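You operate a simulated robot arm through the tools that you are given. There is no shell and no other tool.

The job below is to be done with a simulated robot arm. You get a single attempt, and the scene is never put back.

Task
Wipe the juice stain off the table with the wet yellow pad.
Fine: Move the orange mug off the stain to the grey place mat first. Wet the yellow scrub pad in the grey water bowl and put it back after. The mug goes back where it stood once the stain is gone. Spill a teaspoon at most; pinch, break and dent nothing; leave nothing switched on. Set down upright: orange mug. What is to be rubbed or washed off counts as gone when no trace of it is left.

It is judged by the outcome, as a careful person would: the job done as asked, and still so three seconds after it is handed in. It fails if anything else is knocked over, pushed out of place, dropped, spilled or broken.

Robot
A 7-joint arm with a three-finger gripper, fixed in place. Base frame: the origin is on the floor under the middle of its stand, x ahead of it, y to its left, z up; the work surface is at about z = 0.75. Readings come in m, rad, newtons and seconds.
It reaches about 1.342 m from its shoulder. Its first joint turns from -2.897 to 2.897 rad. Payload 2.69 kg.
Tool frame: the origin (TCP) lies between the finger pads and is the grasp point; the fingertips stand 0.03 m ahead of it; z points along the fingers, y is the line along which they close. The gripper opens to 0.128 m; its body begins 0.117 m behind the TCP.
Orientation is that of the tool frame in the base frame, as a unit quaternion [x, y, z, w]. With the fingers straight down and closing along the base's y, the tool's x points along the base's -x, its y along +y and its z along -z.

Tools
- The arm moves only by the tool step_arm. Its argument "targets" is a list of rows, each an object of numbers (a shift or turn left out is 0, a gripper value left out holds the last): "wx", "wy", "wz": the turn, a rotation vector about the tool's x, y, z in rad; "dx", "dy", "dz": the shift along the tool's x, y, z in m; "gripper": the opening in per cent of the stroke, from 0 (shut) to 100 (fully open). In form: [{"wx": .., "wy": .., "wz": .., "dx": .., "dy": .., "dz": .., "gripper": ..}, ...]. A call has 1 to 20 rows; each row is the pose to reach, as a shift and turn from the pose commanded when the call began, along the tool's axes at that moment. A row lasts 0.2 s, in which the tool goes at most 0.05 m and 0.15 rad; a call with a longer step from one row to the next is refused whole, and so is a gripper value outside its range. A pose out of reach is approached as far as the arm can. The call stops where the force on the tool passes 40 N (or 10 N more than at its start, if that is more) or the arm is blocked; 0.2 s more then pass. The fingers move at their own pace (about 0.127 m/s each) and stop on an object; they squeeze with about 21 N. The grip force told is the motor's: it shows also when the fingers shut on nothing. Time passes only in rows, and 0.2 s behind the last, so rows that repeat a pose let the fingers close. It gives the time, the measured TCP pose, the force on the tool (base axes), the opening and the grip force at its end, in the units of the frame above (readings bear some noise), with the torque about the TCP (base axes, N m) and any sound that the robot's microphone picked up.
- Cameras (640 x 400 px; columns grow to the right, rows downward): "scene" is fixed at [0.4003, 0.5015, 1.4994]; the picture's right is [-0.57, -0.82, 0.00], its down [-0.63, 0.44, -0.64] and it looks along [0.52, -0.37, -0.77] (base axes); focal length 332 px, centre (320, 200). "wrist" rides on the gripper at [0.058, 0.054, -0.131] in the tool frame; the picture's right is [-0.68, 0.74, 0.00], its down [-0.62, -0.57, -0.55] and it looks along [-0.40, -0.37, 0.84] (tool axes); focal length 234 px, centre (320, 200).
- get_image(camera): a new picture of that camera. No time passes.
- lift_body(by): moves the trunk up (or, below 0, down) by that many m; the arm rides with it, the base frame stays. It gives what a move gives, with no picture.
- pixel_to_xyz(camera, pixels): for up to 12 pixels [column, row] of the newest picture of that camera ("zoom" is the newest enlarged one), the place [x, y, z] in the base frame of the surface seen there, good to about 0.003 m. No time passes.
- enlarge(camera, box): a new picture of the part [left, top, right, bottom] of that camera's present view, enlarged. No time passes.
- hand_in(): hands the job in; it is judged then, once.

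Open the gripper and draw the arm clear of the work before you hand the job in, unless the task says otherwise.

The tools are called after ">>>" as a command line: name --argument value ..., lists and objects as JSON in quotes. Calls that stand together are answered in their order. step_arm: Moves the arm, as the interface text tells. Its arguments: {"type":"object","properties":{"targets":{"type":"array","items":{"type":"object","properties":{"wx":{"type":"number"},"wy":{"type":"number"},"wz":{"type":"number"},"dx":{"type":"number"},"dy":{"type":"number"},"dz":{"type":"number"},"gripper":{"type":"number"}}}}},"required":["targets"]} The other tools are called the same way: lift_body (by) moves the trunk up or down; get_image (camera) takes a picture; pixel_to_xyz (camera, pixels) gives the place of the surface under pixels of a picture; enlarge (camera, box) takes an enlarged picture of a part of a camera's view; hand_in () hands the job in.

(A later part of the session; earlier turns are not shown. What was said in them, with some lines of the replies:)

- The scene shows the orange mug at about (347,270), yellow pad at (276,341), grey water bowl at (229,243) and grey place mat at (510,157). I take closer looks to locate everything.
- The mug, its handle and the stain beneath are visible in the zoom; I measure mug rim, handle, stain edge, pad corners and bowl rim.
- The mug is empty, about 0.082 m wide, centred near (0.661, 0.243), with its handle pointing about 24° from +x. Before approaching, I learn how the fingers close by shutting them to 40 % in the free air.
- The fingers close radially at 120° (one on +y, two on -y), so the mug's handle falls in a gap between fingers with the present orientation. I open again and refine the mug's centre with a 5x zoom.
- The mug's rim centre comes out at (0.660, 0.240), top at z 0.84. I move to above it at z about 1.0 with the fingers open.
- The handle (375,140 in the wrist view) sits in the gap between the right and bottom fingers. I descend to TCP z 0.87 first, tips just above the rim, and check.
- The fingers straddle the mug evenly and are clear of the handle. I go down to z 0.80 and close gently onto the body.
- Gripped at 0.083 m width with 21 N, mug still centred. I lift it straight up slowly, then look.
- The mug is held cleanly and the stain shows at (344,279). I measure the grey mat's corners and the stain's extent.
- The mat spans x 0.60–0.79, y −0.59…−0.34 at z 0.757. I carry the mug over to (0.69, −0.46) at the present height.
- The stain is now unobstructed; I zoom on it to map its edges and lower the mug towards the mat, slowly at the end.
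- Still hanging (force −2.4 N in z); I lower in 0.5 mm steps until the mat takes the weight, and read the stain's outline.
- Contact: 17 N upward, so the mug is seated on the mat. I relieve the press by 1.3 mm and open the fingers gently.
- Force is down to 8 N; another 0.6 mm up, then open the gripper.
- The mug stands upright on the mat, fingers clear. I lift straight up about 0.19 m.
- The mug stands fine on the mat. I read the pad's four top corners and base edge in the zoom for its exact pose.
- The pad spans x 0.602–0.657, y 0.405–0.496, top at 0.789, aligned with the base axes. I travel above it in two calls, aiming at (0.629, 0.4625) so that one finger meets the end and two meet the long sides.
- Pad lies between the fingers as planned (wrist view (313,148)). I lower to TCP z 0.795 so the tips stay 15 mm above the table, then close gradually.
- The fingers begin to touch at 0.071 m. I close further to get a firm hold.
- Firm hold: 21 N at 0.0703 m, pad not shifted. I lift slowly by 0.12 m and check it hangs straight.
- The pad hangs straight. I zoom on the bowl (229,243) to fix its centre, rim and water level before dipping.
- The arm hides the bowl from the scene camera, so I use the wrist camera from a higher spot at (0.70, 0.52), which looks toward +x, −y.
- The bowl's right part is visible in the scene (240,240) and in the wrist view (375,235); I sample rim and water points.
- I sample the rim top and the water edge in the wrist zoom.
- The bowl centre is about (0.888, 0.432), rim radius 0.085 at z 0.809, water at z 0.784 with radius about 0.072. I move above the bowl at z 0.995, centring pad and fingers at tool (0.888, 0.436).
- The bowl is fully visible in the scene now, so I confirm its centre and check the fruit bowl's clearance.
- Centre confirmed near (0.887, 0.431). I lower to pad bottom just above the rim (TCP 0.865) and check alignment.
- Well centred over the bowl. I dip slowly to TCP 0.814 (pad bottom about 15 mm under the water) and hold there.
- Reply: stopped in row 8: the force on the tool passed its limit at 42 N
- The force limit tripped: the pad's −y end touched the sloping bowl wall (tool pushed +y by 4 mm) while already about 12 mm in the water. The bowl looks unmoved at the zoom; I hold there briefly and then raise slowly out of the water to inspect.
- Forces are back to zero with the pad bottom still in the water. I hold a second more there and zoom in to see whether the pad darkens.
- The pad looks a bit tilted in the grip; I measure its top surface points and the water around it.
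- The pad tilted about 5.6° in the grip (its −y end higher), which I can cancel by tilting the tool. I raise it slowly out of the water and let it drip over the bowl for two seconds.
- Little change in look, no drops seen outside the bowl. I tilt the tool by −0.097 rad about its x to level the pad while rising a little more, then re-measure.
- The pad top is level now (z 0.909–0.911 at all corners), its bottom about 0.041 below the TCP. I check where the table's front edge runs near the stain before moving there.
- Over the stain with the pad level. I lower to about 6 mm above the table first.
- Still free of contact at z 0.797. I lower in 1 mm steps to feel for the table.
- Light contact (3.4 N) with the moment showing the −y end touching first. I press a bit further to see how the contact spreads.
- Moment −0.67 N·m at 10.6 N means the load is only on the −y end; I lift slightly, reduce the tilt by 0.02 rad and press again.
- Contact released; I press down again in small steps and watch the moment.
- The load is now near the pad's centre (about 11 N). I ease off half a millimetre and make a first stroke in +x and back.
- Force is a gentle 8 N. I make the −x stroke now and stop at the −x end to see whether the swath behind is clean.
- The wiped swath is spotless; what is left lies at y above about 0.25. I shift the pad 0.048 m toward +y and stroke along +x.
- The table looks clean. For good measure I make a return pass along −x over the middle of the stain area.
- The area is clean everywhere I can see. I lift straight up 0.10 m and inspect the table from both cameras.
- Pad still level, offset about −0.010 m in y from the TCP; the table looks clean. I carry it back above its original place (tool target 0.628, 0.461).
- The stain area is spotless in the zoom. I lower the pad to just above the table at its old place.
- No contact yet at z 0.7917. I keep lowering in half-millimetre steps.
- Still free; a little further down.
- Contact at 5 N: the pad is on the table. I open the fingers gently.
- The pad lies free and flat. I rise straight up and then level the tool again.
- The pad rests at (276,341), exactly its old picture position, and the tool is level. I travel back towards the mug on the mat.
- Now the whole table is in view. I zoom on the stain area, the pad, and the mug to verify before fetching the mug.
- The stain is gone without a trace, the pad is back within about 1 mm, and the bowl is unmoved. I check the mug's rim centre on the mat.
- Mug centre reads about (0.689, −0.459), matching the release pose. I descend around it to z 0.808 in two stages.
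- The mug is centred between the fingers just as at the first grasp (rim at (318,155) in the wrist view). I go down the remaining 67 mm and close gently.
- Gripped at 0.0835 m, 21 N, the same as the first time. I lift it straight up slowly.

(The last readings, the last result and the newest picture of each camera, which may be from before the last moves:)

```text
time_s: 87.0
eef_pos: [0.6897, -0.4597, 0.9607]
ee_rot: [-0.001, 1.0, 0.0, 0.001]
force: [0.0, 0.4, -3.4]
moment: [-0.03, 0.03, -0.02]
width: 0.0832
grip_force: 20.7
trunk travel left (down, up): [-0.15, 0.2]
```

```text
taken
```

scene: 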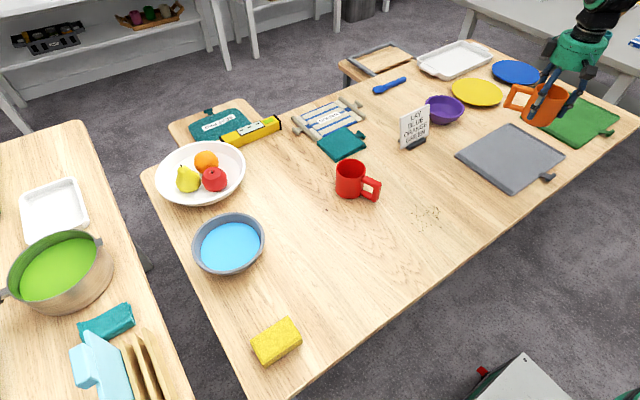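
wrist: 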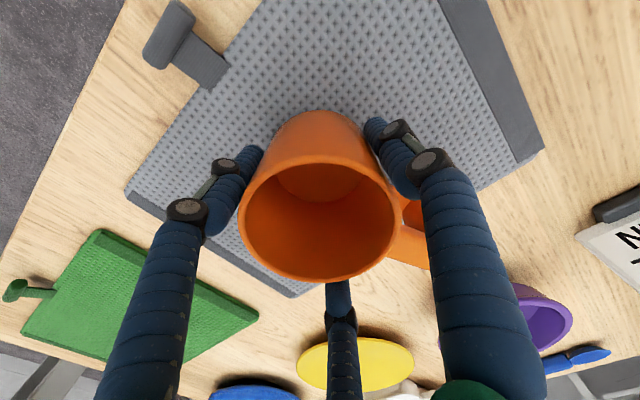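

The mat stayed in place. I carry the mug back towards (0.660, 0.240) at the same height.

>>> step_arm --targets '[{"dy": 0.015}, {"dy": 0.045}, {"dx": 0.002, "dy": 0.085}, {"dx": 0.004, "dy": 0.127}, {"dx": 0.006, "dy": 0.17}, {"dx": 0.008, "dy": 0.213}, {"dx": 0.01, "dy": 0.256}, {"dx": 0.012, "dy": 0.3}, {"dx": 0.014, "dy": 0.344}, {"dx": 0.016, "dy": 0.388}, {"dx": 0.018, "dy": 0.432}, {"dx": 0.02, "dy": 0.476}, {"dx": 0.022, "dy": 0.52}, {"dx": 0.024, "dy": 0.564}, {"dx": 0.026, "dy": 0.608}, {"dx": 0.028, "dy": 0.648}, {"dx": 0.028, "dy": 0.678}, {"dx": 0.028, "dy": 0.694}, {"dx": 0.028, "dy": 0.7}, {"dx": 0.028, "dy": 0.7}]'

>>> get_image --camera "scene"

>>> step_arm --targets '[{"dz": 0.0}, {"dz": 0.0}]'

```text
time_s: 91.2
eef_pos: [0.6596, 0.2396, 0.9607]
ee_rot: [-0.001, 1.0, 0.0, -0.001]
force: [0.5, -0.4, -3.3]
moment: [-0.01, 0.0, 0.01]
width: 0.0833
grip_force: 20.8
trunk travel left (down, up): [-0.15, 0.2]
```

```text
taken
```

scene: 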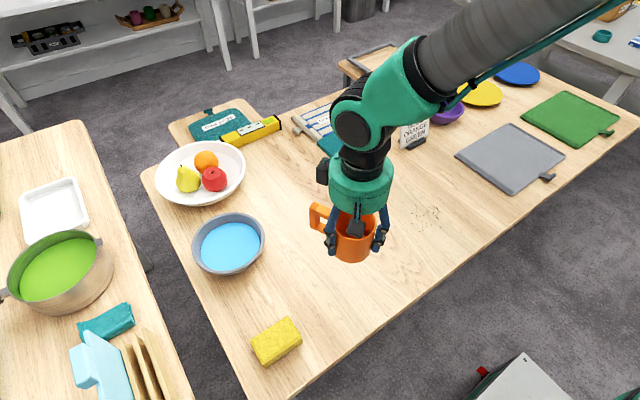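

```text
time_s: 91.8
eef_pos: [0.6593, 0.2398, 0.9613]
ee_rot: [-0.001, 1.0, 0.001, 0.0]
force: [0.9, -0.4, -3.2]
moment: [-0.02, 0.0, -0.01]
width: 0.0832
grip_force: 21.5
trunk travel left (down, up): [-0.15, 0.2]
```

Positioned within half a millimetre of the original spot. I lower the mug to a few millimetres above the table.

>>> step_arm --targets '[{"dz": 0.02}, {"dz": 0.05}, {"dz": 0.085}, {"dz": 0.115}, {"dz": 0.138}, {"dz": 0.15}, {"dz": 0.155}, {"dz": 0.157}, {"dz": 0.158}, {"dz": 0.158}]'

>>> step_arm --targets '[{"dz": 0.0007}, {"dz": 0.0014}, {"dz": 0.0014}]'

```text
time_s: 94.0
eef_pos: [0.6604, 0.2384, 0.8017]
ee_rot: [-0.002, 1.0, 0.0, 0.0]
force: [-0.3, -0.1, -3.7]
moment: [0.01, 0.04, -0.02]
width: 0.0835
grip_force: 20.8
trunk travel left (down, up): [-0.15, 0.2]
```

```text
time_s: 94.8
eef_pos: [0.6611, 0.2386, 0.7999]
ee_rot: [-0.001, 1.0, 0.001, 0.0]
force: [0.3, -0.2, -1.8]
moment: [0.01, 0.02, 0.03]
width: 0.0831
grip_force: 20.7
trunk travel left (down, up): [-0.15, 0.2]
```

The weight is starting to come off (−1.8 N). I lower by another 0.5 mm to seat it.

>>> step_arm --targets '[{"dz": 0.0003}, {"dz": 0.0006}, {"dz": 0.0006}]'

```text
time_s: 95.5
eef_pos: [0.6598, 0.24, 0.8002]
ee_rot: [-0.001, 1.0, 0.0, 0.0]
force: [-0.9, 0.0, 1.1]
moment: [0.05, -0.1, 0.01]
width: 0.0832
grip_force: 20.9
trunk travel left (down, up): [-0.15, 0.2]
```

The mug now rests on the table (+1 N). I open the fingers gently.

>>> step_arm --targets '[{"gripper": 70}, {"gripper": 75}, {"gripper": 85}, {"gripper": 95}, {"gripper": 100}, {"gripper": 100}, {"gripper": 100}]'

>>> get_image --camera "wrist"

>>> enlarge --camera "scene" --box '[270, 180, 430, 310]'

```text
time_s: 97.2
eef_pos: [0.6596, 0.2397, 0.8015]
ee_rot: [-0.001, 1.0, -0.001, 0.0]
force: [-0.3, -0.1, 0.6]
moment: [-0.02, 0.0, 0.01]
width: 0.1281
grip_force: 0.1
trunk travel left (down, up): [-0.15, 0.2]
```

```text
taken
```

wrist: 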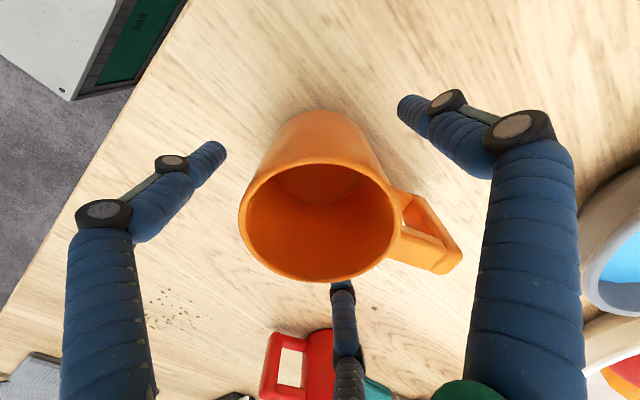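

```text
3.08 times, centred on (350, 245) of scene
```

zoom: 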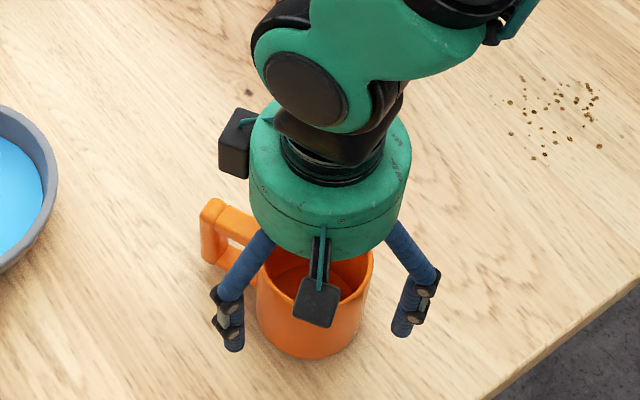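

The mug stands upright with the fingers clear of it. I rise straight up and then draw back to the starting pose area.

>>> step_arm --targets '[{"dz": -0.02}, {"dz": -0.05}, {"dz": -0.09}, {"dz": -0.13}, {"dz": -0.17}, {"dz": -0.21}, {"dz": -0.24}, {"dz": -0.25}, {"dx": -0.01, "dy": -0.03, "dz": -0.25}, {"dx": -0.02, "dy": -0.075, "dz": -0.25}, {"dx": -0.03, "dy": -0.12, "dz": -0.25}, {"dx": -0.04, "dy": -0.165, "dz": -0.25}, {"dx": -0.05, "dy": -0.21, "dz": -0.25}, {"dx": -0.055, "dy": -0.255, "dz": -0.25}, {"dx": -0.06, "dy": -0.29, "dz": -0.25}, {"dx": -0.06, "dy": -0.313, "dz": -0.25}, {"dx": -0.06, "dy": -0.313, "dz": -0.25}]'

>>> get_image --camera "scene"

>>> enlarge --camera "scene" --box '[300, 230, 390, 310]'

>>> pixel_to_xyz --camera "zoom" --pixels '[[250, 165], [429, 170], [340, 90], [342, 246], [280, 225], [405, 225], [275, 108], [400, 110], [173, 80], [220, 105]]'

```text
time_s: 100.8
eef_pos: [0.7206, -0.0741, 1.0515]
ee_rot: [-0.001, 1.0, 0.0, 0.0]
force: [0.2, 0.6, 0.1]
moment: [0.04, 0.02, 0.01]
width: 0.1281
grip_force: 0.0
trunk travel left (down, up): [-0.15, 0.2]
```

```text
taken
```

scene: 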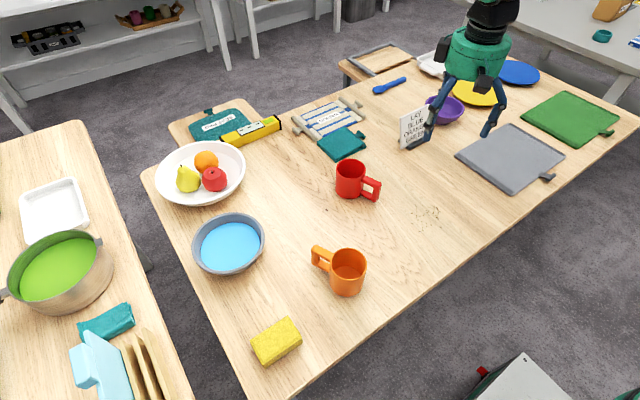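

```text
5.00 times, centred on (345, 270) of scene
```

zoom: 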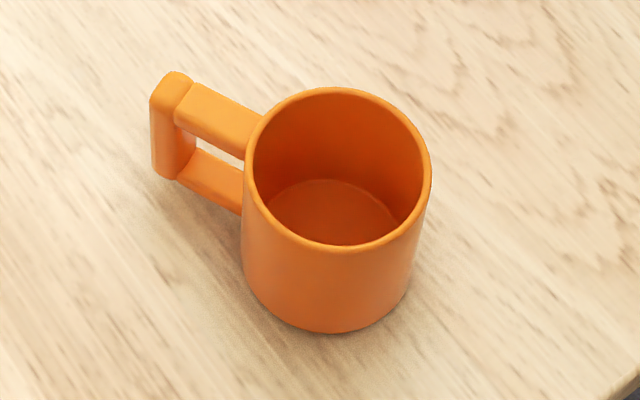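

```text
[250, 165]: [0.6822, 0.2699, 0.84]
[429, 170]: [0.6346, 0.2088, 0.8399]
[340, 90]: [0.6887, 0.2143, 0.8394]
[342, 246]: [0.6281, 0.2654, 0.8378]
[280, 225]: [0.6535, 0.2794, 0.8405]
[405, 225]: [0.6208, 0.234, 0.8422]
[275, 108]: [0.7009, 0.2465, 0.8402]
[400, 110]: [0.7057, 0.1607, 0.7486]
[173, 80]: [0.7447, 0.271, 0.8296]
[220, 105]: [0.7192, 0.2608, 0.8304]
```

The mug is back at its old place and angle to within about a millimetre. The stain is gone, the pad, bowl and mat are where they were, the gripper is open and the arm is clear. I hand the job in.

>>> hand_in

```text
The job is handed in.
```

The juice stain is wiped off, with no trace of it in the enlarged pictures, and the job is handed in. I have not been told how it was judged.

- **Mug:** I moved it to the grey place mat first. After the wiping I set it back upright, within about a millimetre of where it stood and with the handle at the same angle.
- **Pad:** I wetted it in the water bowl, wiped with it, and put it back flat within a few millimetres of its old spot.
- **Bowl:** While dipping, the pad's end touched the sloping bowl wall and the arm stopped at its force limit. The bowl did not visibly move and I saw no water outside it. The pad tilted slightly in the grip, so I levelled it before wiping.
- **Rest of the table:** Nothing else appears moved in the last picture. The gripper is open and the arm is back at its starting position.
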